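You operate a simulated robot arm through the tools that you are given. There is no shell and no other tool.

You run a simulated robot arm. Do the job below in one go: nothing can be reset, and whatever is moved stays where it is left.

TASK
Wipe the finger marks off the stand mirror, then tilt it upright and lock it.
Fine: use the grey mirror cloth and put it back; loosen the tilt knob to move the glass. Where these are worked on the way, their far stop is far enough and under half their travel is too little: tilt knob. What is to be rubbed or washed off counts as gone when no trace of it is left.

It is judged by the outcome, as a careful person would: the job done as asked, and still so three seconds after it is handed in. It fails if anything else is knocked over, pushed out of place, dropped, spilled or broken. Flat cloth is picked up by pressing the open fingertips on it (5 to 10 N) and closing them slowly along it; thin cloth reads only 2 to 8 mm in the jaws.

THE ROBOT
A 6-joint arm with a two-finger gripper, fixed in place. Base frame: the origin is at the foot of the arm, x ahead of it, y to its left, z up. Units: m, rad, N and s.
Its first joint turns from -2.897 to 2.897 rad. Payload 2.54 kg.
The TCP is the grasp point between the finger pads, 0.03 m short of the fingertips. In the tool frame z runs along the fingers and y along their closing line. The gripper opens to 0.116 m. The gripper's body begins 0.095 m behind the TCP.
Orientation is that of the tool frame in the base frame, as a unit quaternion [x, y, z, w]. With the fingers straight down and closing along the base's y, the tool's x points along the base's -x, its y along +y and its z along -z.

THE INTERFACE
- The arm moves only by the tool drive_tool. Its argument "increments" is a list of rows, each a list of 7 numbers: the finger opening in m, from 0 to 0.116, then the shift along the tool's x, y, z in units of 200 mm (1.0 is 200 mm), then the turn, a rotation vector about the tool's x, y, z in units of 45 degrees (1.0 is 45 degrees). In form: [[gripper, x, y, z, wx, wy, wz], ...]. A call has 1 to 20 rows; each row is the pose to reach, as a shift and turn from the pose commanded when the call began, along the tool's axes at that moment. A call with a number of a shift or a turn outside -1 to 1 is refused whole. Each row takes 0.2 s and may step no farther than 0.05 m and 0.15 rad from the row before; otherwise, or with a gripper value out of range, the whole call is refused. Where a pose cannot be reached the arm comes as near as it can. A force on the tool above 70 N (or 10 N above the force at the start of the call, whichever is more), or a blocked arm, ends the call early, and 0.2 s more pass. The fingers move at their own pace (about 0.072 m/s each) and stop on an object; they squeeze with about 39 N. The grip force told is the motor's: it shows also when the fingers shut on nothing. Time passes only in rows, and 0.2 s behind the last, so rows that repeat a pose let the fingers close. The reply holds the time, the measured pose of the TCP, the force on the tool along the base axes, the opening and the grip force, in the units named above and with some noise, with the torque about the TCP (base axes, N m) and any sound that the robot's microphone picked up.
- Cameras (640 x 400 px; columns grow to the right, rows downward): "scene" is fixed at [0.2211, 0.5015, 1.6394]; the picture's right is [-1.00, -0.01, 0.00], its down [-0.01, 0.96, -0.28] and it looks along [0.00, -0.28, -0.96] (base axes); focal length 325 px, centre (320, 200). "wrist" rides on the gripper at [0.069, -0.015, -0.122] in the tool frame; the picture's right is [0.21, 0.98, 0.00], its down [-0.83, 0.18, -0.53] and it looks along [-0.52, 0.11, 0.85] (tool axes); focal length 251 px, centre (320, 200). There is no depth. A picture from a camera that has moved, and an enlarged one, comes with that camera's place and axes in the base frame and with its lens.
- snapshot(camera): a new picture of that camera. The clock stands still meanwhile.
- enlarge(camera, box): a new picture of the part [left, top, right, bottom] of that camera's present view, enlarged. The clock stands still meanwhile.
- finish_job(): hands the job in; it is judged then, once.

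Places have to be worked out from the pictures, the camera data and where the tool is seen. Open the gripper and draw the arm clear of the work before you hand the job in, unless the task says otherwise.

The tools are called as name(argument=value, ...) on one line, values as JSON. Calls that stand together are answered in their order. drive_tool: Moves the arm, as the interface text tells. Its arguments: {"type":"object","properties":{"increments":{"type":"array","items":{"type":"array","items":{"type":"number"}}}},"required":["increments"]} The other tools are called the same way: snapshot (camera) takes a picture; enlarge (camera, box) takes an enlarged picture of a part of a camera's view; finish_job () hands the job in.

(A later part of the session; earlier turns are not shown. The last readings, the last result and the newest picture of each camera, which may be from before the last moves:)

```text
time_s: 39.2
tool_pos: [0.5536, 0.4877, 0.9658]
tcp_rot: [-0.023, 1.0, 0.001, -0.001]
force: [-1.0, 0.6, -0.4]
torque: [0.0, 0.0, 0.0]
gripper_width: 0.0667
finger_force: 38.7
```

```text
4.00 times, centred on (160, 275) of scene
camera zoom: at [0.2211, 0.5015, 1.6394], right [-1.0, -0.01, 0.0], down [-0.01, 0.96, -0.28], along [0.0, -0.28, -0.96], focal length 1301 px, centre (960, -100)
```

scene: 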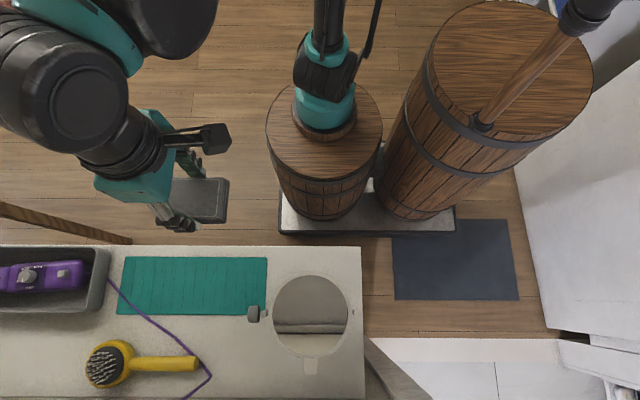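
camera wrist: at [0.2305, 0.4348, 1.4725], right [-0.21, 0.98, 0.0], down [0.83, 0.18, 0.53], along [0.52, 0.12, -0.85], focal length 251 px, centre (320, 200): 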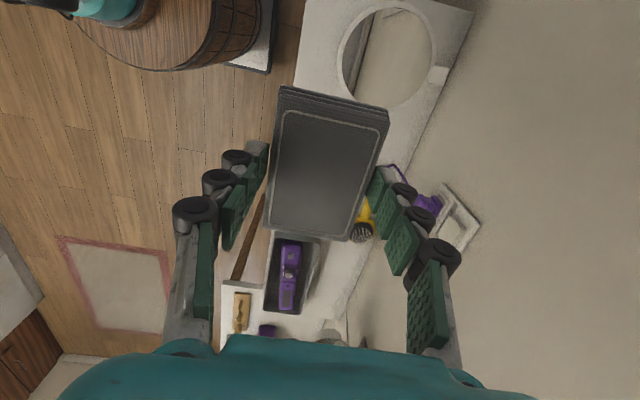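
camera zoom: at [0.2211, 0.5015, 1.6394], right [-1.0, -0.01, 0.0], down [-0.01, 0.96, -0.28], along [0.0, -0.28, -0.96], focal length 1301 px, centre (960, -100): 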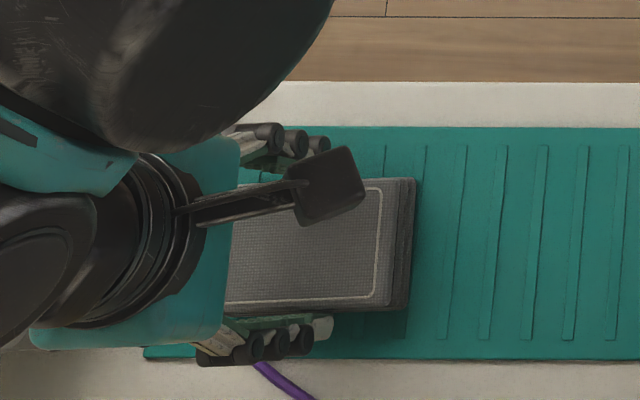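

The pad seems to have slid slightly up in the grip while rubbing. I'll keep creeping down until contact shows.

drive_tool(increments=[[0.05, 0, 0, 0.003, 0, 0, 0], [0.05, 0, 0, 0.003, 0, 0, 0]])

drive_tool(increments=[[0.05, 0, 0, 0.003, 0, 0, 0], [0.05, 0, 0, 0.003, 0, 0, 0]])

```text
time_s: 39.8
tool_pos: [0.5525, 0.4875, 0.9657]
tcp_rot: [-0.024, 1.0, 0.001, 0.0]
force: [-0.2, 0.2, -0.1]
torque: [-0.04, 0.02, 0.03]
gripper_width: 0.0669
finger_force: 38.6
```

```text
time_s: 40.4
tool_pos: [0.5531, 0.4878, 0.9652]
tcp_rot: [-0.024, 1.0, 0.001, 0.0]
force: [0.2, 0.1, 0.0]
torque: [0.02, -0.01, -0.01]
gripper_width: 0.0667
finger_force: 39.2
```

drive_tool(increments=[[0.05, 0, 0, 0.003, 0, 0, 0], [0.05, 0, 0, 0.003, 0, 0, 0]])

drive_tool(increments=[[0.05, 0, 0, 0.003, 0, 0, 0], [0.05, 0, 0, 0.003, 0, 0, 0]])

```text
time_s: 41.0
tool_pos: [0.5542, 0.4882, 0.9644]
tcp_rot: [-0.023, 1.0, 0.001, 0.0]
force: [-0.4, 1.5, 6.3]
torque: [-0.15, -0.08, 0.0]
gripper_width: 0.0668
finger_force: 39.1
```

```text
time_s: 41.6
tool_pos: [0.5537, 0.4863, 0.9646]
tcp_rot: [-0.024, 1.0, 0.001, 0.0]
force: [-0.2, 1.3, 17.2]
torque: [-0.54, 0.0, 0.01]
gripper_width: 0.0668
finger_force: 39.2
```

The pad is resting on the mat now. I'll ease the pressure, open slowly to 0.085, and lift straight up.

drive_tool(increments=[[0.05, 0, 0, -0.003, 0, 0, 0], [0.06, 0, 0, -0.003, 0, 0, 0], [0.068, 0, 0, -0.003, 0, 0, 0], [0.072, 0, 0, -0.003, 0, 0, 0], [0.078, 0, 0, -0.003, 0, 0, 0], [0.084, 0, 0, -0.003, 0, 0, 0], [0.084, 0, 0, -0.003, 0, 0, 0], [0.084, 0, 0, -0.05, 0, 0, 0], [0.084, 0, 0, -0.15, 0, 0, 0], [0.084, 0, 0, -0.3, 0, 0, 0], [0.084, 0, 0, -0.5, 0, 0, 0], [0.084, 0, 0, -0.7, 0, 0, 0], [0.084, 0, 0, -0.9, 0, 0, 0]])

snapshot(camera="wrist")

snapshot(camera="scene")

enlarge(camera="scene", box=[100, 245, 220, 325])

```text
time_s: 44.4
tool_pos: [0.5528, 0.4877, 1.1443]
tcp_rot: [-0.024, 1.0, 0.001, 0.0]
force: [0.1, 0.5, -0.1]
torque: [0.0, -0.01, 0.0]
gripper_width: 0.0842
finger_force: 0.0
```

```text
taken
camera wrist: at [0.484, 0.4693, 1.2652], right [-0.26, 0.97, 0.0], down [0.82, 0.22, 0.53], along [0.52, 0.14, -0.85], focal length 251 px, centre (320, 200)
```

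wrist: 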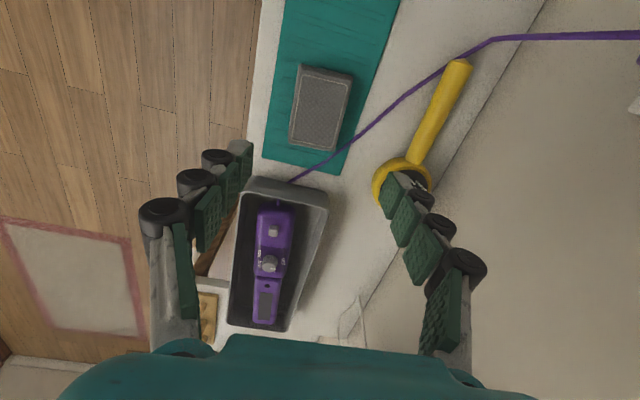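

```text
taken
```

scene: 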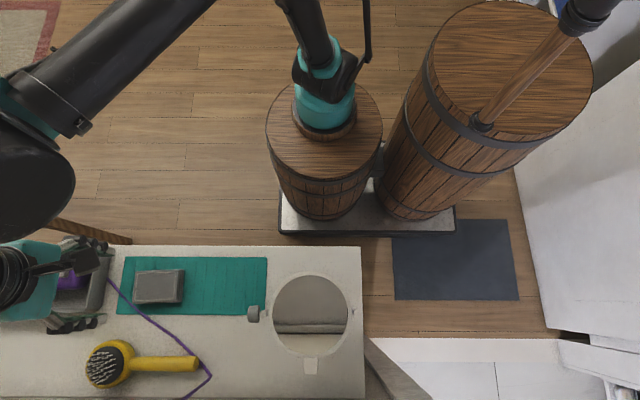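

```text
5.00 times, centred on (160, 285) of scene
camera zoom: at [0.2211, 0.5015, 1.6394], right [-1.0, -0.01, 0.0], down [-0.01, 0.96, -0.28], along [0.0, -0.28, -0.96], focal length 1626 px, centre (1120, -225)
```

zoom: 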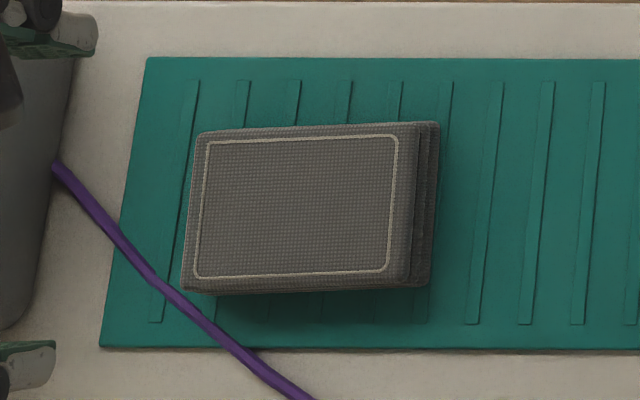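

The cloth is back within about 2 mm of its original place. Next is the tilt knob (axis along x, near (0.331, 0.534, ~1.06)). I'll rise and turn the tool toward -x to approach the knob along its axis.

drive_tool(increments=[[0.07, 0.05, 0.01, -0.13, 0, 0, 0.02], [0.07, 0.1, 0.02, -0.26, 0, 0, 0.04], [0.07, 0.15, 0.03, -0.4, 0, 0, 0.06], [0.07, 0.2, 0.05, -0.55, 0, 0, 0.06], [0.07, 0.2, 0.05, -0.55, 0, 0, 0.06]])

drive_tool(increments=[[0.07, 0, 0, 0, 0, 0.16, 0], [0.07, 0, 0, 0, 0, 0.33, 0], [0.07, 0, 0, 0, 0, 0.5, 0], [0.07, 0, 0, 0, 0, 0.67, 0], [0.07, 0, 0, 0, 0, 0.84, 0], [0.07, 0, 0, 0, 0, 1.0, 0], [0.07, 0, 0, 0, 0, 1.0, 0]])

snapshot(camera="scene")

snapshot(camera="wrist")

```text
time_s: 45.6
tool_pos: [0.5118, 0.4968, 1.2548]
tcp_rot: [0.001, 1.0, 0.001, 0.0]
force: [-0.3, 0.3, 0.7]
torque: [0.0, 0.03, 0.01]
gripper_width: 0.0696
finger_force: 0.0
```

```text
time_s: 47.2
tool_pos: [0.5133, 0.497, 1.2529]
tcp_rot: [0.001, 0.936, 0.004, -0.351]
force: [0.0, 0.0, -0.6]
torque: [-0.01, 0.05, 0.01]
gripper_width: 0.07
finger_force: 0.1
out of reach, approached as far as the arm can: row 6, 7
```

```text
taken
```

scene: 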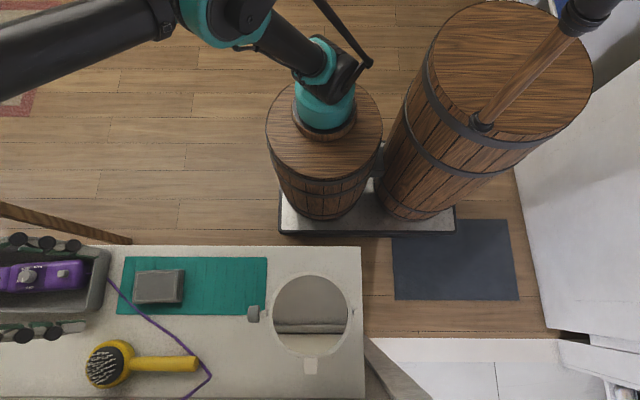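

```text
taken
camera wrist: at [0.5408, 0.4789, 1.3908], right [-0.16, 0.98, 0.15], down [0.97, 0.18, -0.14], along [-0.16, 0.12, -0.98], focal length 251 px, centre (320, 200)
```

wrist: 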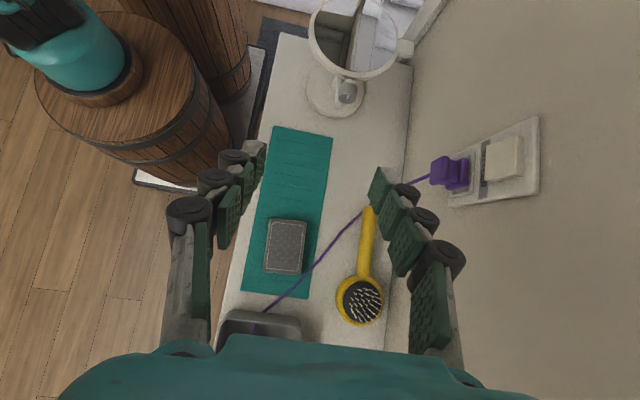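

The far rotation runs out of reach at x≈0.51, so I'll do it nearer the knob. First a close-up of the mirror from this oblique view to locate the knob height and stand.

enlarge(camera="wrist", box=[290, 0, 430, 130])

```text
3.08 times, centred on (360, 65) of wrist
camera zoom: at [0.5408, 0.4789, 1.3908], right [-0.16, 0.98, 0.15], down [0.97, 0.18, -0.14], along [-0.16, 0.12, -0.98], focal length 774 px, centre (197, 615)
```

zoom: 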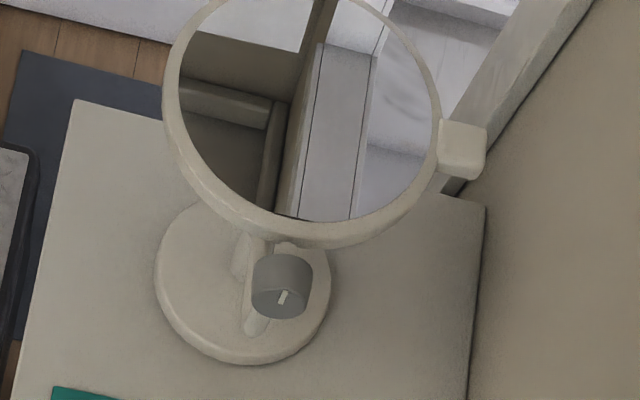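

Reworking it with the exact tool pose, the pivot axis is near y≈0.532, z≈1.077, with the knob's outer face at x≈0.337. I'll shift closer to the knob at a safe height and then finish turning the tool horizontal.

drive_tool(increments=[[0.07, 0.05, 0.04, 0.14, 0, 0, 0], [0.07, 0.1, 0.08, 0.29, 0, 0, 0], [0.07, 0.16, 0.12, 0.44, 0, 0, 0], [0.07, 0.21, 0.165, 0.587, 0, 0, 0], [0.07, 0.21, 0.165, 0.587, 0, 0, 0]])

drive_tool(increments=[[0.07, 0, 0, 0, 0, 0.16, 0], [0.07, 0, 0, 0, 0, 0.33, 0], [0.07, 0, 0, 0, 0, 0.5, 0], [0.07, 0, 0, 0, 0, 0.67, 0], [0.07, 0, 0, 0, 0, 0.84, 0], [0.07, 0, 0, 0, 0, 1.0, 0], [0.07, 0, 0, 0, 0, 1.0, 0]])

snapshot(camera="scene")

snapshot(camera="wrist")

```text
time_s: 48.4
tool_pos: [0.4047, 0.53, 1.1932]
tcp_rot: [0.001, 0.936, 0.004, -0.351]
force: [0.8, -0.4, -0.2]
torque: [-0.03, -0.01, 0.01]
gripper_width: 0.0701
finger_force: 0.1
```

```text
time_s: 50.0
tool_pos: [0.3198, 0.5873, 1.1913]
tcp_rot: [0.027, 0.732, 0.033, -0.68]
force: [0.1, 0.7, -0.5]
torque: [-0.06, -0.01, 0.0]
gripper_width: 0.0699
finger_force: 0.1
out of reach, approached as far as the arm can: row 2, 3, 4, 5, 6, 7
```

```text
taken
```

scene: 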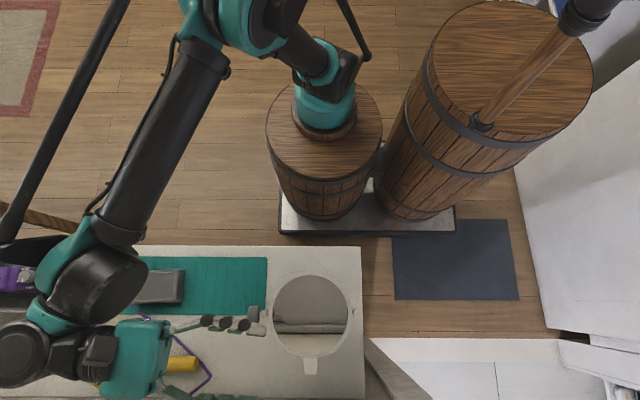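

```text
taken
camera wrist: at [0.4333, 0.5599, 1.2677], right [0.07, 0.97, 0.23], down [0.61, 0.14, -0.78], along [-0.79, 0.19, -0.58], focal length 251 px, centre (320, 200)
```

wrist: 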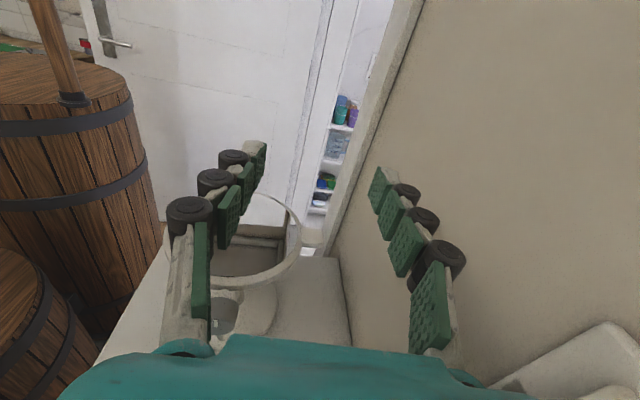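

Pointing along -x isn't reachable here (the arm drifted sideways, though without touching anything). I'll reverse that turn and instead work the knob from above, rolling the hand about the knob's x-axis.

drive_tool(increments=[[0.07, 0, 0, 0, 0, -0.16, 0], [0.07, 0, 0, 0, 0, -0.33, 0], [0.07, 0, 0, 0, 0, -0.5, 0], [0.07, 0, 0, 0, 0, -0.67, 0], [0.07, 0, 0, 0, 0, -0.84, 0], [0.07, 0, 0, 0, 0, -1.0, 0], [0.07, 0, 0, 0, 0, -1.0, 0]])

```text
time_s: 51.6
tool_pos: [0.3183, 0.5876, 1.1915]
tcp_rot: [0.038, 0.937, 0.021, -0.346]
force: [0.2, -0.1, -0.1]
torque: [-0.01, -0.02, 0.04]
gripper_width: 0.07
finger_force: 0.1
```

The commanded pose follows the actual one, so now I'm at (0.318, 0.588, 1.19) tilted ~41°. I'll rise and bring the tool back to vertical.

drive_tool(increments=[[0.07, 0.08, 0, -0.1, 0, -0.1, 0], [0.07, 0.16, 0, -0.19, 0, -0.27, 0], [0.07, 0.16, 0, -0.19, 0, -0.44, 0], [0.07, 0.16, 0, -0.19, 0, -0.61, 0], [0.07, 0.16, 0, -0.19, 0, -0.78, 0], [0.07, 0.16, 0, -0.19, 0, -0.9, 0], [0.07, 0.16, 0, -0.19, 0, -0.9, 0]])

snapshot(camera="wrist")

```text
time_s: 53.2
tool_pos: [0.3188, 0.588, 1.2429]
tcp_rot: [0.043, 0.999, 0.007, 0.0]
force: [-0.4, 0.1, 0.0]
torque: [0.0, 0.03, 0.04]
gripper_width: 0.0699
finger_force: 0.1
```

```text
taken
camera wrist: at [0.2483, 0.5761, 1.3631], right [-0.13, 0.99, 0.01], down [0.84, 0.1, 0.53], along [0.53, 0.08, -0.85], focal length 251 px, centre (320, 200)
```

wrist: 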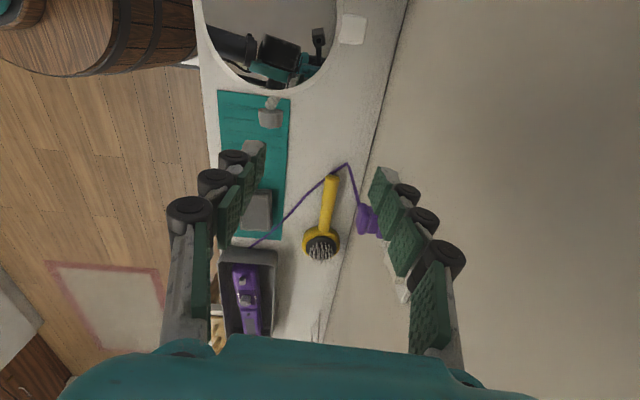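

Vertical again with a ~5° yaw to correct. I'll square the tool and look closely at the knob from here.

drive_tool(increments=[[0.07, 0, -0.1, 0, 0.009, 0, -0.055], [0.07, 0, -0.2, 0, 0.018, 0, -0.11], [0.07, 0.0, -0.27, 0, 0.018, 0, -0.11], [0.07, 0.0, -0.27, 0, 0.018, 0, -0.11]])

snapshot(camera="wrist")

enlarge(camera="wrist", box=[260, 40, 400, 160])

```text
time_s: 54.2
tool_pos: [0.3142, 0.532, 1.2414]
tcp_rot: [-0.001, 1.0, -0.001, -0.002]
force: [-0.2, -0.9, 0.2]
torque: [-0.02, -0.04, 0.01]
gripper_width: 0.0699
finger_force: 0.0
```

```text
taken
camera wrist: at [0.2454, 0.5167, 1.3627], right [-0.22, 0.98, 0.0], down [0.83, 0.18, 0.53], along [0.52, 0.11, -0.85], focal length 251 px, centre (320, 200)
```

wrist: 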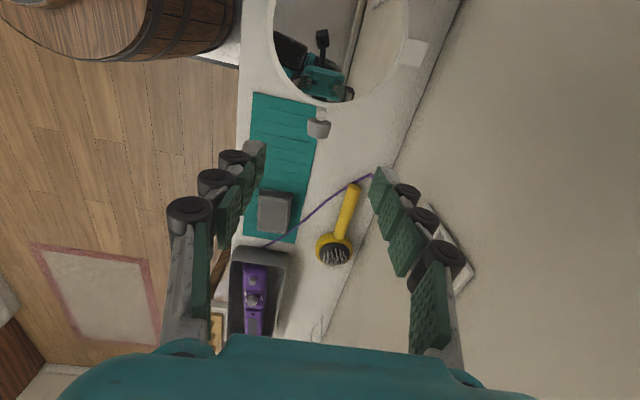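

```text
3.33 times, centred on (330, 100) of wrist
camera zoom: at [0.2454, 0.5167, 1.3627], right [-0.22, 0.98, 0.0], down [0.83, 0.18, 0.53], along [0.52, 0.11, -0.85], focal length 838 px, centre (287, 533)
```

zoom: 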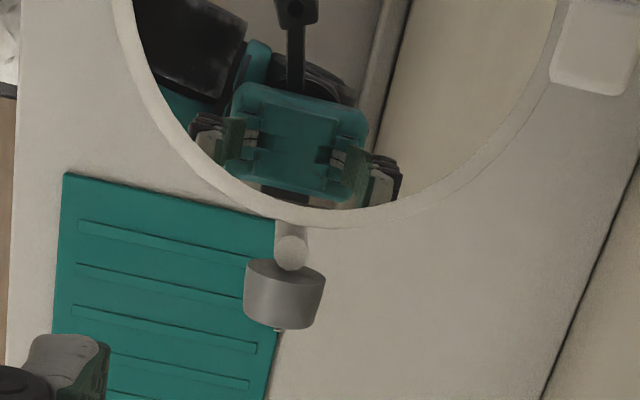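

The knob spans x≈0.318–0.335 with its axis at y≈0.532. I'd like the camera on the +x side (clear of the mirror and facing the knob's pointer), so I'll try turning the hand 180° about the vertical here.

drive_tool(increments=[[0.07, 0, 0, 0, 0, 0, 0.17], [0.07, 0, 0, 0, 0, 0, 0.34], [0.07, 0, 0, 0, 0, 0, 0.51], [0.07, 0, 0, 0, 0, 0, 0.68], [0.07, 0, 0, 0, 0, 0, 0.85], [0.07, 0, 0, 0, 0, 0, 1.0]])

drive_tool(increments=[[0.07, 0, 0, 0, 0, 0, 0.17], [0.07, 0, 0, 0, 0, 0, 0.34], [0.07, 0, 0, 0, 0, 0, 0.51], [0.07, 0, 0, 0, 0, 0, 0.68], [0.07, 0, 0, 0, 0, 0, 0.85], [0.07, 0, 0, 0, 0, 0, 1.0]])

```text
time_s: 55.6
tool_pos: [0.3142, 0.5332, 1.2421]
tcp_rot: [0.384, 0.923, -0.002, -0.001]
force: [0.0, -0.9, 0.7]
torque: [0.0, 0.0, -0.02]
gripper_width: 0.07
finger_force: 0.1
```

```text
time_s: 57.0
tool_pos: [0.3125, 0.534, 1.2415]
tcp_rot: [0.708, 0.707, -0.002, 0.0]
force: [-0.1, 0.0, -0.4]
torque: [0.05, -0.01, 0.01]
gripper_width: 0.0702
finger_force: 0.1
```

That works with no reach problem; I'll continue the remaining 90°.

drive_tool(increments=[[0.07, 0, 0, 0, 0, 0, 0.17], [0.07, 0, 0, 0, 0, 0, 0.34], [0.07, 0, 0, 0, 0, 0, 0.51], [0.07, 0, 0, 0, 0, 0, 0.68], [0.07, 0, 0, 0, 0, 0, 0.85], [0.07, 0, 0, 0, 0, 0, 1.0]])

drive_tool(increments=[[0.07, 0, 0, 0, 0, 0, 0.17], [0.07, 0, 0, 0, 0, 0, 0.34], [0.07, 0, 0, 0, 0, 0, 0.51], [0.07, 0, 0, 0, 0, 0, 0.68], [0.07, 0, 0, 0, 0, 0, 0.85], [0.07, 0, 0, 0, 0, 0, 1.0]])

snapshot(camera="wrist")

snapshot(camera="scene")

```text
time_s: 58.4
tool_pos: [0.3181, 0.5335, 1.2423]
tcp_rot: [0.727, 0.686, -0.003, -0.002]
force: [0.6, 0.0, -0.4]
torque: [-0.01, 0.02, 0.0]
gripper_width: 0.0698
finger_force: 0.1
out of reach, approached as far as the arm can: row 1, 2, 3, 4, 5, 6
```

```text
time_s: 59.8
tool_pos: [0.319, 0.5326, 1.2418]
tcp_rot: [0.727, 0.686, -0.003, -0.002]
force: [-0.2, -0.1, 0.0]
torque: [0.0, 0.03, 0.01]
gripper_width: 0.0698
finger_force: 0.1
out of reach, approached as far as the arm can: row 1, 2, 3, 4, 5, 6
```

```text
taken
camera wrist: at [0.3073, 0.6019, 1.363], right [0.99, 0.16, -0.01], down [0.14, -0.83, 0.53], along [0.08, -0.53, -0.85], focal length 251 px, centre (320, 200)
```

wrist: 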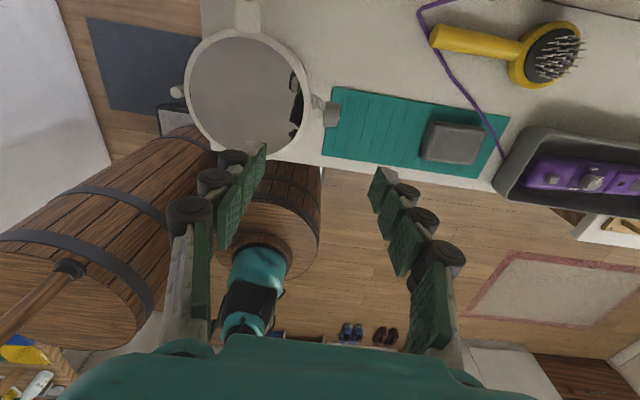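

```text
taken
```

scene: 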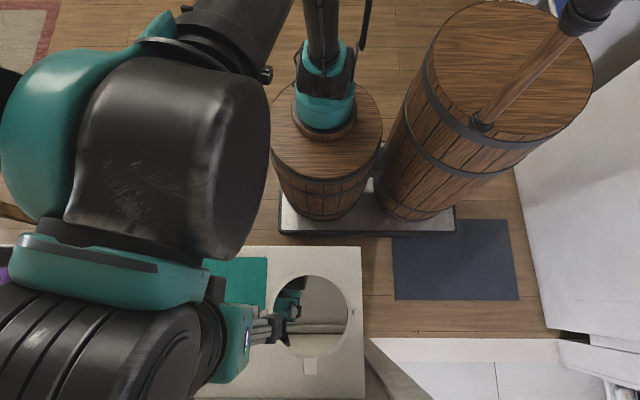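

Joint limit at ~93° that way. I'll turn back and go the other way round, which should have more range.

drive_tool(increments=[[0.07, 0, 0, 0, 0, 0, -0.17], [0.07, 0, 0, 0, 0, 0, -0.34], [0.07, 0, 0, 0, 0, 0, -0.51], [0.07, 0, 0, 0, 0, 0, -0.68], [0.07, 0, 0, 0, 0, 0, -0.85], [0.07, 0, 0, 0, 0, 0, -1.0]])

drive_tool(increments=[[0.07, 0, 0, 0, 0, 0, -0.17], [0.07, 0, 0, 0, 0, 0, -0.34], [0.07, 0, 0, 0, 0, 0, -0.51], [0.07, 0, 0, 0, 0, 0, -0.68], [0.07, 0, 0, 0, 0, 0, -0.85], [0.07, 0, 0, 0, 0, 0, -1.0]])

drive_tool(increments=[[0.07, 0, 0, 0, 0, 0, -0.17], [0.07, 0, 0, 0, 0, 0, -0.34], [0.07, 0, 0, 0, 0, 0, -0.51], [0.07, 0, 0, 0, 0, 0, -0.68], [0.07, 0, 0, 0, 0, 0, -0.85], [0.07, 0, 0, 0, 0, 0, -1.0]])

drive_tool(increments=[[0.07, 0, 0, 0, 0, 0, -0.17], [0.07, 0, 0, 0, 0, 0, -0.34], [0.07, 0, 0, 0, 0, 0, -0.51], [0.07, 0, 0, 0, 0, 0, -0.68], [0.07, 0, 0, 0, 0, 0, -0.85], [0.07, 0, 0, 0, 0, 0, -1.0]])

```text
time_s: 61.2
tool_pos: [0.3185, 0.5333, 1.2411]
tcp_rot: [0.407, 0.913, -0.002, -0.003]
force: [-0.1, 0.0, 0.3]
torque: [-0.01, -0.02, 0.01]
gripper_width: 0.0698
finger_force: 0.0
```

```text
time_s: 62.6
tool_pos: [0.319, 0.5321, 1.2394]
tcp_rot: [0.027, 1.0, -0.001, -0.003]
force: [-0.1, 0.4, -0.8]
torque: [-0.02, 0.02, 0.0]
gripper_width: 0.0699
finger_force: 0.1
```

```text
time_s: 64.0
tool_pos: [0.3192, 0.5321, 1.2416]
tcp_rot: [-0.357, 0.934, -0.001, -0.004]
force: [0.4, -0.3, 0.5]
torque: [-0.01, 0.0, -0.03]
gripper_width: 0.0702
finger_force: 0.0
```

```text
time_s: 65.4
tool_pos: [0.3189, 0.5339, 1.2412]
tcp_rot: [-0.688, 0.726, 0.002, -0.003]
force: [0.4, 0.0, 0.1]
torque: [0.02, 0.0, -0.02]
gripper_width: 0.0699
finger_force: 0.0
```

Good so far; continuing the last ~90° in this direction.

drive_tool(increments=[[0.07, 0, 0, 0, 0, 0, -0.17], [0.07, 0, 0, 0, 0, 0, -0.34], [0.07, 0, 0, 0, 0, 0, -0.51], [0.07, 0, 0, 0, 0, 0, -0.68], [0.07, 0, 0, 0, 0, 0, -0.85], [0.07, 0, 0, 0, 0, 0, -1.0]])

drive_tool(increments=[[0.07, 0, 0, 0, 0, 0, -0.17], [0.07, 0, 0, 0, 0, 0, -0.34], [0.07, 0, 0, 0, 0, 0, -0.51], [0.07, 0, 0, 0, 0, 0, -0.68], [0.07, 0, 0, 0, 0, 0, -0.85], [0.07, 0, 0, 0, 0, 0, -1.0]])

snapshot(camera="wrist")

```text
time_s: 66.8
tool_pos: [0.3179, 0.5325, 1.2417]
tcp_rot: [0.913, -0.408, -0.003, 0.003]
force: [-0.3, 0.4, 0.8]
torque: [0.03, 0.0, 0.0]
gripper_width: 0.07
finger_force: 0.1
```

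```text
time_s: 68.2
tool_pos: [0.3192, 0.5312, 1.2411]
tcp_rot: [1.0, -0.027, -0.004, 0.001]
force: [0.0, 0.3, 0.2]
torque: [-0.04, -0.02, 0.0]
gripper_width: 0.0701
finger_force: 0.1
```

```text
taken
camera wrist: at [0.3887, 0.5427, 1.3614], right [0.16, -0.99, 0.0], down [-0.83, -0.14, 0.54], along [-0.53, -0.09, -0.84], focal length 251 px, centre (320, 200)
```

wrist: 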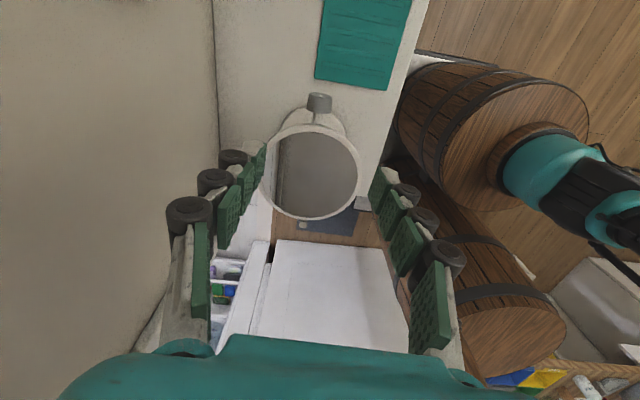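

The hand is flipped with the camera on the +x side. I'll square the small residual yaw and zoom on the knob.

drive_tool(increments=[[0.07, 0, 0, 0, 0, 0.01, -0.035], [0.07, 0, 0, 0, 0, 0.01, -0.069], [0.07, 0, 0, 0, 0, 0.01, -0.069]])

enlarge(camera="wrist", box=[260, 60, 400, 230])

enlarge(camera="wrist", box=[290, 75, 350, 125])

```text
time_s: 69.0
tool_pos: [0.3178, 0.5322, 1.2414]
tcp_rot: [1.0, -0.002, 0.0, 0.001]
force: [0.7, 0.6, 0.5]
torque: [-0.04, 0.0, 0.02]
gripper_width: 0.0698
finger_force: 0.1
```

```text
2.35 times, centred on (330, 145) of wrist
camera zoom: at [0.387, 0.5467, 1.3623], right [0.21, -0.98, 0.0], down [-0.83, -0.18, 0.53], along [-0.52, -0.11, -0.85], focal length 592 px, centre (296, 329)
```

zoom: 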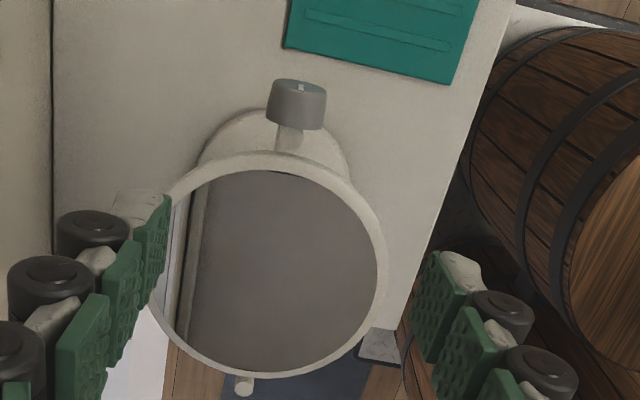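

```text
8.00 times, centred on (320, 100) of wrist
camera zoom: at [0.387, 0.5467, 1.3623], right [0.21, -0.98, 0.0], down [-0.83, -0.18, 0.53], along [-0.52, -0.11, -0.85], focal length 2012 px, centre (320, 1000)
```

zoom: 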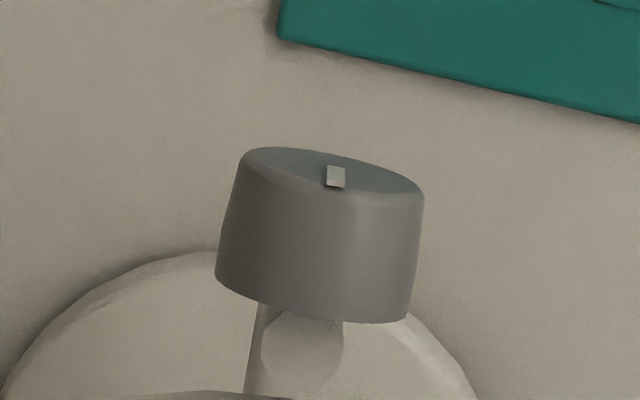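

The knob's white pointer is now visible on its outer face. I'll move above the knob with closed fingers, so I can probe the height of the knob's top gently.

drive_tool(increments=[[0.05, 0.02, 0, 0.15, 0, 0, 0], [0.02, 0.04, 0, 0.3, 0, 0, 0], [0.0, 0.05, 0, 0.44, 0, 0, 0], [0.0, 0.05, 0, 0.5, 0, 0, 0], [0.0, 0.05, 0, 0.5, 0, 0, 0], [0.0, 0.05, 0, 0.5, 0, 0, 0]])

snapshot(camera="wrist")

enlarge(camera="wrist", box=[260, 80, 380, 200])

```text
time_s: 70.4
tool_pos: [0.3289, 0.5321, 1.1415]
tcp_rot: [1.0, -0.002, 0.0, 0.001]
force: [0.3, 0.3, 0.2]
torque: [0.0, 0.01, 0.0]
gripper_width: 0.0
finger_force: 28.4
```

```text
taken
camera wrist: at [0.3975, 0.5462, 1.2617], right [0.21, -0.98, 0.0], down [-0.83, -0.18, 0.53], along [-0.52, -0.11, -0.85], focal length 251 px, centre (320, 200)
```

wrist: 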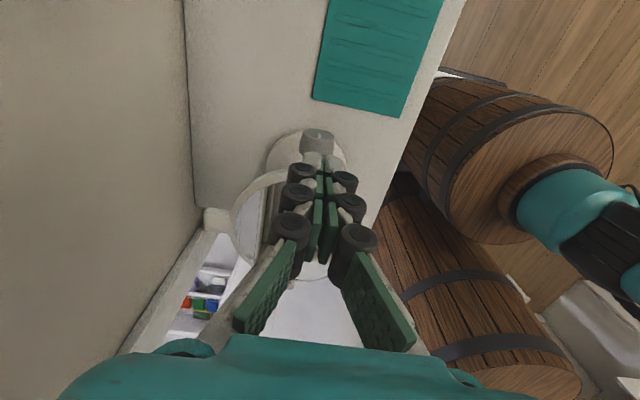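

```text
3.33 times, centred on (320, 140) of wrist
camera zoom: at [0.3975, 0.5462, 1.2617], right [0.21, -0.98, 0.0], down [-0.83, -0.18, 0.53], along [-0.52, -0.11, -0.85], focal length 838 px, centre (320, 400)
```

zoom: 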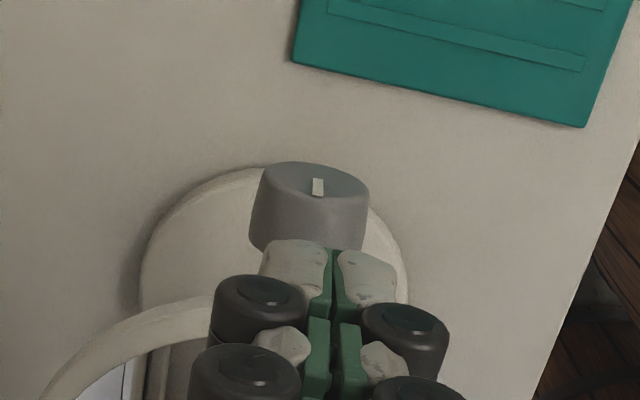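

Pointer points up (locked). Two wrist views intersect at knob face x≈0.339, z≈1.072–1.077. I'll probe down gently with closed tips to find the knob's top.

drive_tool(increments=[[0.0, 0, 0, 0.03, 0, 0, 0], [0.0, 0, 0, 0.06, 0, 0, 0], [0.0, 0, 0, 0.06, 0, 0, 0]])

drive_tool(increments=[[0.0, 0, 0, 0.008, 0, 0, 0], [0.0, 0, 0, 0.015, 0, 0, 0]])

drive_tool(increments=[[0.0, 0, 0, 0.005, 0, 0, 0], [0.0, 0, 0, 0.005, 0, 0, 0]])

drive_tool(increments=[[0.0, 0, 0, 0.005, 0, 0, 0], [0.0, 0, 0, 0.005, 0, 0, 0]])

```text
time_s: 71.2
tool_pos: [0.3287, 0.5318, 1.129]
tcp_rot: [1.0, -0.001, 0.0, 0.001]
force: [0.1, 0.6, 0.2]
torque: [0.01, 0.05, -0.03]
gripper_width: 0.0
finger_force: 28.3
```

```text
time_s: 71.8
tool_pos: [0.3288, 0.5312, 1.1265]
tcp_rot: [1.0, -0.001, 0.0, 0.001]
force: [0.6, -0.7, 0.1]
torque: [-0.03, 0.0, 0.01]
gripper_width: 0.0001
finger_force: 28.4
```

```text
time_s: 72.4
tool_pos: [0.3289, 0.5323, 1.1252]
tcp_rot: [1.0, -0.003, 0.0, 0.0]
force: [0.7, -0.4, -0.4]
torque: [0.0, 0.01, 0.02]
gripper_width: 0.0
finger_force: 28.7
```

```text
time_s: 73.0
tool_pos: [0.3287, 0.5315, 1.1247]
tcp_rot: [1.0, -0.001, -0.002, 0.001]
force: [-0.7, -0.1, -0.7]
torque: [0.03, 0.01, -0.03]
gripper_width: 0.0001
finger_force: 28.3
```

Tips at about z 1.094 with no contact; continuing in 1 mm steps.

drive_tool(increments=[[0.0, 0, 0, 0.005, 0, 0, 0], [0.0, 0, 0, 0.005, 0, 0, 0]])

drive_tool(increments=[[0.0, 0, 0, 0.005, 0, 0, 0], [0.0, 0, 0, 0.005, 0, 0, 0]])

drive_tool(increments=[[0.0, 0, 0, 0.004, 0, 0, 0], [0.0, 0, 0, 0.004, 0, 0, 0]])

```text
time_s: 73.6
tool_pos: [0.3282, 0.5314, 1.1226]
tcp_rot: [1.0, -0.002, 0.0, 0.0]
force: [-0.2, -0.8, 0.3]
torque: [0.03, -0.01, -0.02]
gripper_width: 0.0002
finger_force: 28.7
```

```text
time_s: 74.2
tool_pos: [0.3284, 0.5332, 1.1223]
tcp_rot: [1.0, -0.003, 0.0, 0.001]
force: [-0.4, 0.7, 0.0]
torque: [-0.01, -0.04, 0.0]
gripper_width: 0.0
finger_force: 29.0
```

```text
time_s: 74.8
tool_pos: [0.3296, 0.5323, 1.121]
tcp_rot: [1.0, -0.001, 0.0, 0.001]
force: [0.0, -0.1, 0.3]
torque: [0.01, -0.01, -0.03]
gripper_width: 0.0001
finger_force: 28.5
```

drive_tool(increments=[[0.0, 0, 0, 0.004, 0, 0, 0], [0.0, 0, 0, 0.004, 0, 0, 0]])

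drive_tool(increments=[[0.0, 0, 0, 0.004, 0, 0, 0], [0.0, 0, 0, 0.004, 0, 0, 0]])

drive_tool(increments=[[0.0, 0, 0, 0.004, 0, 0, 0], [0.0, 0, 0, 0.004, 0, 0, 0]])

enlarge(camera="wrist", box=[270, 100, 370, 200])

```text
time_s: 75.4
tool_pos: [0.3291, 0.5321, 1.1204]
tcp_rot: [1.0, -0.002, 0.0, 0.001]
force: [-0.2, -0.4, 0.1]
torque: [0.02, -0.03, -0.01]
gripper_width: 0.0001
finger_force: 28.2
```

```text
time_s: 76.0
tool_pos: [0.3287, 0.5321, 1.1196]
tcp_rot: [1.0, -0.002, 0.0, 0.001]
force: [0.2, -0.6, -0.8]
torque: [-0.02, 0.01, 0.03]
gripper_width: 0.0
finger_force: 28.4
```

```text
time_s: 76.6
tool_pos: [0.3286, 0.5317, 1.1187]
tcp_rot: [1.0, -0.002, -0.001, 0.001]
force: [-0.5, 0.0, -1.0]
torque: [-0.01, -0.03, 0.03]
gripper_width: 0.0002
finger_force: 28.3
```

```text
4.00 times, centred on (320, 150) of wrist
camera zoom: at [0.3969, 0.5466, 1.2396], right [0.21, -0.98, 0.0], down [-0.83, -0.18, 0.53], along [-0.52, -0.11, -0.85], focal length 1006 px, centre (320, 400)
```

zoom: 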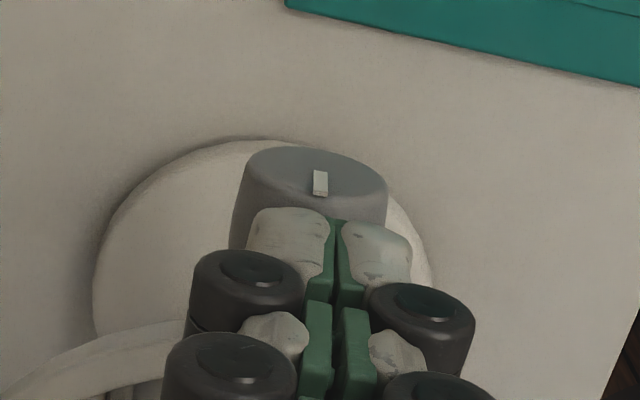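

The tips are at 1.089 and the knob top looks slightly lower; the new view suggests the axis nearer z≈1.068. Continuing the probe.

drive_tool(increments=[[0.0, 0, 0, 0.005, 0, 0, 0], [0.0, 0, 0, 0.005, 0, 0, 0]])

drive_tool(increments=[[0.0, 0, 0, 0.005, 0, 0, 0], [0.0, 0, 0, 0.005, 0, 0, 0]])

drive_tool(increments=[[0.0, 0, 0, 0.005, 0, 0, 0], [0.0, 0, 0, 0.005, 0, 0, 0]])

drive_tool(increments=[[0.0, 0, 0, 0.005, 0, 0, 0], [0.0, 0, 0, 0.005, 0, 0, 0]])

```text
time_s: 77.2
tool_pos: [0.3288, 0.5322, 1.1171]
tcp_rot: [1.0, -0.001, 0.0, 0.0]
force: [0.2, -0.6, -0.4]
torque: [0.0, -0.03, -0.01]
gripper_width: 0.0001
finger_force: 28.9
```

```text
time_s: 77.8
tool_pos: [0.3293, 0.5322, 1.1168]
tcp_rot: [1.0, -0.002, 0.001, 0.0]
force: [0.1, -0.5, 0.5]
torque: [0.0, -0.01, -0.03]
gripper_width: 0.0001
finger_force: 28.6
```

```text
time_s: 78.4
tool_pos: [0.3288, 0.5314, 1.1152]
tcp_rot: [1.0, -0.002, 0.0, 0.001]
force: [-1.0, -0.5, 0.0]
torque: [-0.03, -0.02, 0.0]
gripper_width: 0.0003
finger_force: 28.4
```

```text
time_s: 79.0
tool_pos: [0.328, 0.532, 1.1153]
tcp_rot: [1.0, -0.001, 0.001, 0.001]
force: [-0.1, -0.7, 0.4]
torque: [0.02, 0.04, 0.0]
gripper_width: 0.0
finger_force: 28.7
```

drive_tool(increments=[[0.0, 0, 0, 0.005, 0, 0, 0], [0.0, 0, 0, 0.005, 0, 0, 0]])

drive_tool(increments=[[0.0, 0, 0, 0.005, 0, 0, 0], [0.0, 0, 0, 0.005, 0, 0, 0]])

drive_tool(increments=[[0.0, 0, 0, 0.004, 0, 0, 0], [0.0, 0, 0, 0.004, 0, 0, 0]])

drive_tool(increments=[[0.0, 0, 0, 0.004, 0, 0, 0], [0.0, 0, 0, 0.004, 0, 0, 0]])

```text
time_s: 79.6
tool_pos: [0.3284, 0.5325, 1.1144]
tcp_rot: [1.0, -0.002, -0.001, 0.001]
force: [0.3, 0.0, -0.2]
torque: [0.02, 0.01, -0.03]
gripper_width: 0.0002
finger_force: 28.6
```

```text
time_s: 80.2
tool_pos: [0.3283, 0.5314, 1.1125]
tcp_rot: [1.0, -0.001, 0.0, 0.001]
force: [0.3, 0.4, -0.4]
torque: [0.0, -0.04, 0.01]
gripper_width: 0.0
finger_force: 28.7
```

```text
time_s: 80.8
tool_pos: [0.3283, 0.5327, 1.1113]
tcp_rot: [1.0, -0.002, 0.0, 0.001]
force: [-0.2, 0.1, -0.4]
torque: [0.0, 0.01, 0.0]
gripper_width: 0.0001
finger_force: 28.9
```

```text
time_s: 81.4
tool_pos: [0.3289, 0.5319, 1.1104]
tcp_rot: [1.0, -0.002, 0.0, 0.001]
force: [-0.2, -0.3, 0.2]
torque: [-0.01, 0.0, 0.0]
gripper_width: 0.0
finger_force: 28.7
```

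Tips at about 1.081, still free. A look before continuing.

enlarge(camera="wrist", box=[280, 110, 360, 190])

drive_tool(increments=[[0.0, 0, 0, 0.004, 0, 0, 0], [0.0, 0, 0, 0.004, 0, 0, 0]])

drive_tool(increments=[[0.0, 0, 0, 0.004, 0, 0, 0], [0.0, 0, 0, 0.004, 0, 0, 0]])

drive_tool(increments=[[0.0, 0, 0, 0.004, 0, 0, 0], [0.0, 0, 0, 0.004, 0, 0, 0]])

```text
5.00 times, centred on (320, 150) of wrist
camera zoom: at [0.3977, 0.5465, 1.2323], right [0.21, -0.98, 0.0], down [-0.83, -0.18, 0.53], along [-0.52, -0.11, -0.85], focal length 1257 px, centre (320, 450)
```

zoom: 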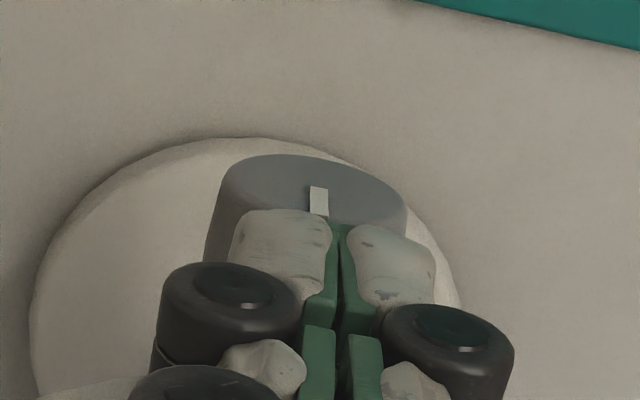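

```text
time_s: 82.0
tool_pos: [0.3278, 0.5315, 1.1087]
tcp_rot: [1.0, -0.002, 0.0, 0.001]
force: [-0.8, 0.2, -0.3]
torque: [0.01, -0.01, 0.03]
gripper_width: 0.0
finger_force: 29.2
```

```text
time_s: 82.6
tool_pos: [0.3282, 0.533, 1.1097]
tcp_rot: [1.0, -0.002, -0.001, 0.001]
force: [-0.3, 0.7, 0.3]
torque: [0.0, -0.01, 0.01]
gripper_width: 0.0
finger_force: 28.4
```

```text
time_s: 83.2
tool_pos: [0.3279, 0.5325, 1.1088]
tcp_rot: [1.0, -0.003, 0.0, 0.001]
force: [-1.0, -0.2, 7.1]
torque: [0.03, 0.04, 0.01]
gripper_width: 0.0
finger_force: 28.6
```

Contact at TCP z≈1.1095, so the knob's top is at ≈1.0795 and its axis at about z≈1.065. I'll rise, open to 0.055, and lower around the knob.

drive_tool(increments=[[0.0, 0, 0, -0.05, 0, 0, 0], [0.03, 0.004, 0, -0.1, 0, 0, 0], [0.055, 0.008, 0, -0.1, 0, 0, 0], [0.055, 0.008, 0, -0.1, 0, 0, 0], [0.055, 0.008, 0, 0.0, 0, 0, 0], [0.055, 0.008, 0, 0.1, 0, 0, 0], [0.055, 0.008, 0, 0.18, 0, 0, 0], [0.055, 0.008, 0, 0.223, 0, 0, 0], [0.055, 0.008, 0, 0.223, 0, 0, 0]])

snapshot(camera="wrist")

snapshot(camera="scene")

```text
time_s: 85.2
tool_pos: [0.3303, 0.5346, 1.0649]
tcp_rot: [1.0, -0.001, 0.0, 0.001]
force: [-0.9, 0.5, 0.8]
torque: [0.0, 0.0, 0.03]
gripper_width: 0.0549
finger_force: 0.1
```

```text
taken
camera wrist: at [0.3995, 0.5471, 1.1851], right [0.21, -0.98, 0.0], down [-0.83, -0.18, 0.53], along [-0.52, -0.11, -0.85], focal length 251 px, centre (320, 200)
```

wrist: 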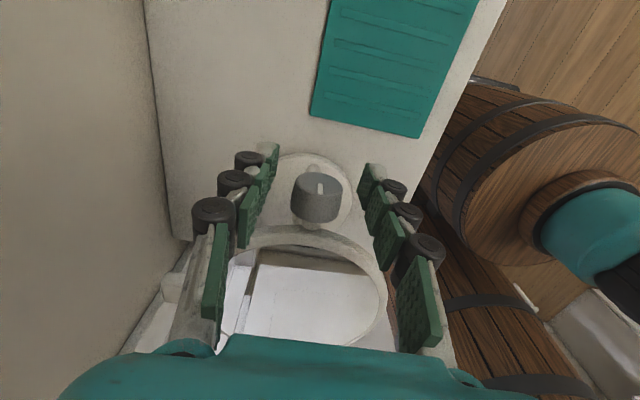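

```text
taken
```

scene: 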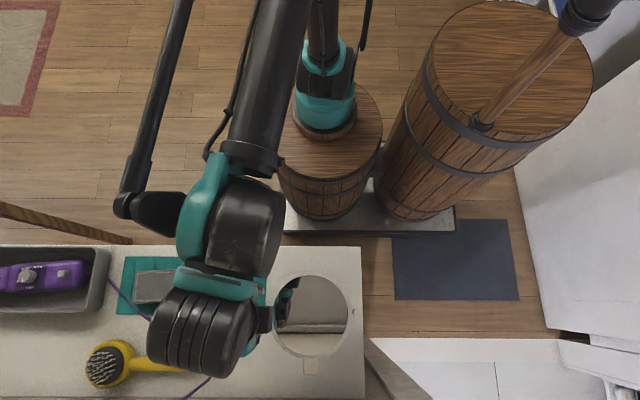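

The knob sits centrally between the fingers. I'll close slowly on it and check the side force.

drive_tool(increments=[[0.045, 0, 0, 0, 0, 0, 0], [0.038, 0, 0, 0, 0, 0, 0], [0.034, 0, 0, 0, 0, 0, 0], [0.031, 0, 0, 0, 0, 0, 0], [0.028, 0, 0, 0, 0, 0, 0], [0.025, 0, 0, 0, 0, 0, 0], [0.022, 0, 0, 0, 0, 0, 0]])

enlarge(camera="wrist", box=[260, 140, 380, 260])

```text
time_s: 86.8
tool_pos: [0.3308, 0.5325, 1.0645]
tcp_rot: [1.0, -0.002, -0.001, 0.001]
force: [0.7, 2.9, 1.0]
torque: [0.03, 0.0, -0.07]
gripper_width: 0.0253
finger_force: 37.7
```

```text
3.33 times, centred on (320, 200) of wrist
camera zoom: at [0.3995, 0.5472, 1.1852], right [0.21, -0.98, 0.0], down [-0.83, -0.18, 0.53], along [-0.52, -0.11, -0.85], focal length 838 px, centre (320, 200)
```

zoom: 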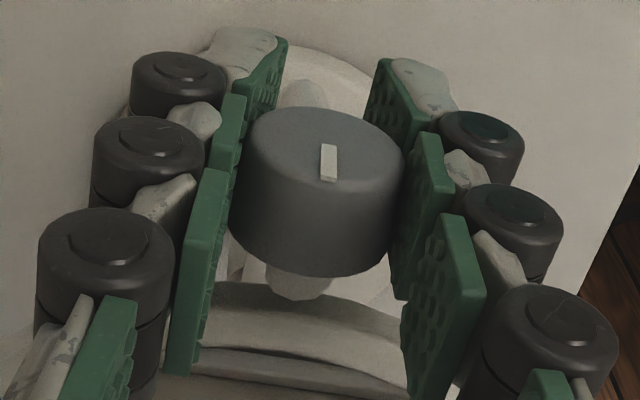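

Gripped at 0.0253 (knob radius ≈12.7 mm, axis z≈1.067) with little side force. I'll try loosening: a small +x rotation (counter-clockwise seen from outside), about 10°.

drive_tool(increments=[[0.02, 0, -0.0013, 0, 0.11, 0, 0], [0.02, 0, -0.0026, -0.0002, 0.22, 0, 0], [0.02, 0, -0.0026, -0.0002, 0.22, 0, 0]])

enlarge(camera="wrist", box=[260, 140, 380, 260])

```text
time_s: 87.6
tool_pos: [0.3303, 0.5337, 1.0629]
tcp_rot: [0.996, -0.001, 0.0, -0.085]
force: [-1.8, -0.7, -0.2]
torque: [-0.26, -0.28, 0.04]
gripper_width: 0.0252
finger_force: 39.1
```

```text
3.33 times, centred on (320, 200) of wrist
camera zoom: at [0.3995, 0.5266, 1.1858], right [0.21, -0.96, -0.17], down [-0.83, -0.27, 0.49], along [-0.52, 0.03, -0.85], focal length 838 px, centre (320, 200)
```

zoom: 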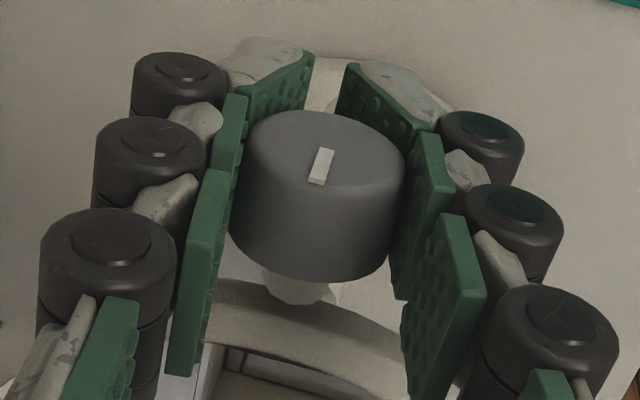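

The pointer turned relative to the hand, so the knob stayed put and the grip slipped (0.26 N·m): perhaps this is the tightening way. I'll return and test the opposite direction by 10°.

drive_tool(increments=[[0.02, 0, 0.0013, 0, -0.11, 0, 0], [0.02, 0, 0.0026, 0.0002, -0.22, 0, 0], [0.02, 0, 0.0026, 0.0002, -0.22, 0, 0]])

enlarge(camera="wrist", box=[260, 140, 380, 260])

drive_tool(increments=[[0.02, 0, 0.0013, 0, -0.11, 0, 0], [0.02, 0, 0.0026, 0.0002, -0.22, 0, 0], [0.02, 0, 0.0026, 0.0002, -0.22, 0, 0]])

enlarge(camera="wrist", box=[260, 140, 380, 260])

```text
time_s: 88.4
tool_pos: [0.3309, 0.5329, 1.0645]
tcp_rot: [1.0, -0.003, 0.002, 0.0]
force: [2.4, -0.6, -0.4]
torque: [0.02, -0.5, -0.01]
gripper_width: 0.025
finger_force: 39.5
```

```text
3.33 times, centred on (320, 200) of wrist
camera zoom: at [0.3998, 0.5471, 1.1849], right [0.21, -0.98, 0.0], down [-0.83, -0.18, 0.53], along [-0.52, -0.11, -0.85], focal length 838 px, centre (320, 200)
```

zoom: 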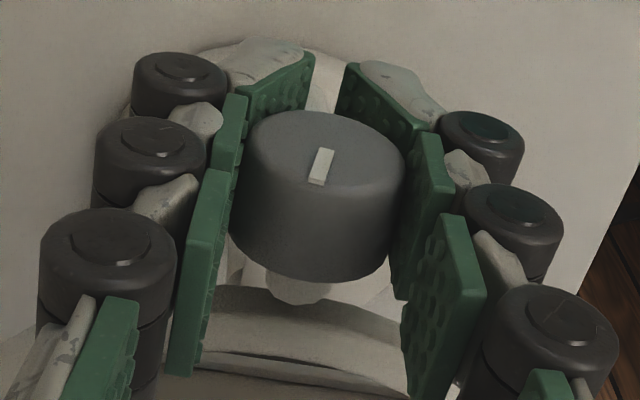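

```text
time_s: 89.2
tool_pos: [0.3312, 0.5328, 1.0636]
tcp_rot: [0.996, -0.002, 0.0, 0.087]
force: [0.3, -1.4, -0.9]
torque: [-0.03, -0.77, 0.14]
gripper_width: 0.025
finger_force: 39.2
```

```text
3.33 times, centred on (320, 200) of wrist
camera zoom: at [0.3995, 0.5674, 1.1806], right [0.21, -0.96, 0.17], down [-0.83, -0.08, 0.56], along [-0.52, -0.26, -0.81], focal length 838 px, centre (320, 200)
```

zoom: 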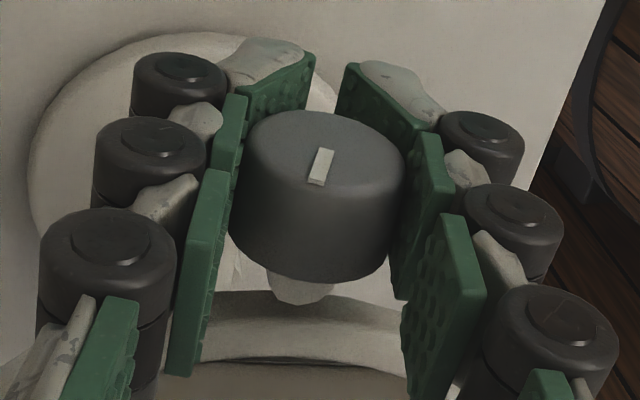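

Now the pointer moves along with the hand on the way back: the knob turns freely in the -x direction, so that is loosening (it has turned about 20°). A y-torque is building up, so I'll check the whole view before continuing.

snapshot(camera="wrist")

snapshot(camera="scene")

```text
taken
camera wrist: at [0.3995, 0.5674, 1.1806], right [0.21, -0.96, 0.17], down [-0.83, -0.08, 0.56], along [-0.52, -0.26, -0.81], focal length 251 px, centre (320, 200)
```

wrist: 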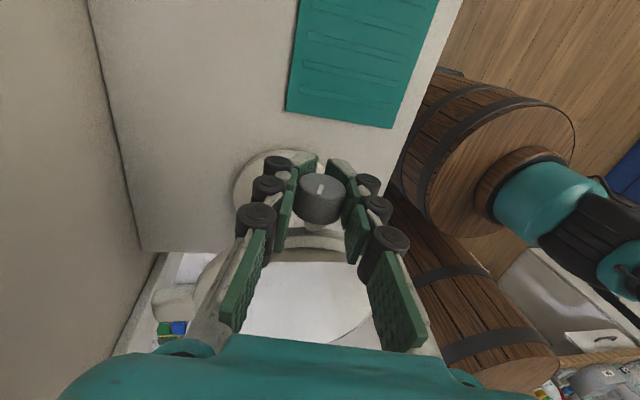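

```text
taken
```

scene: 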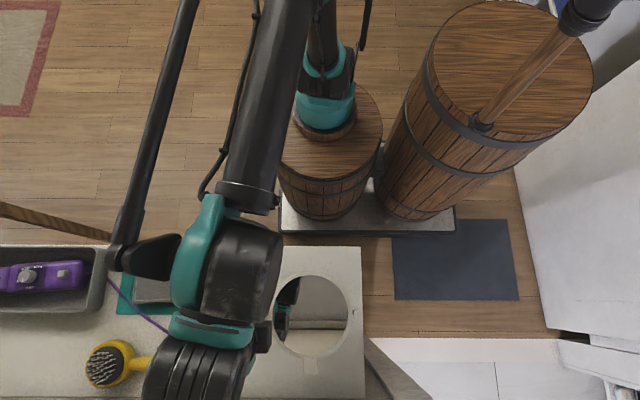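

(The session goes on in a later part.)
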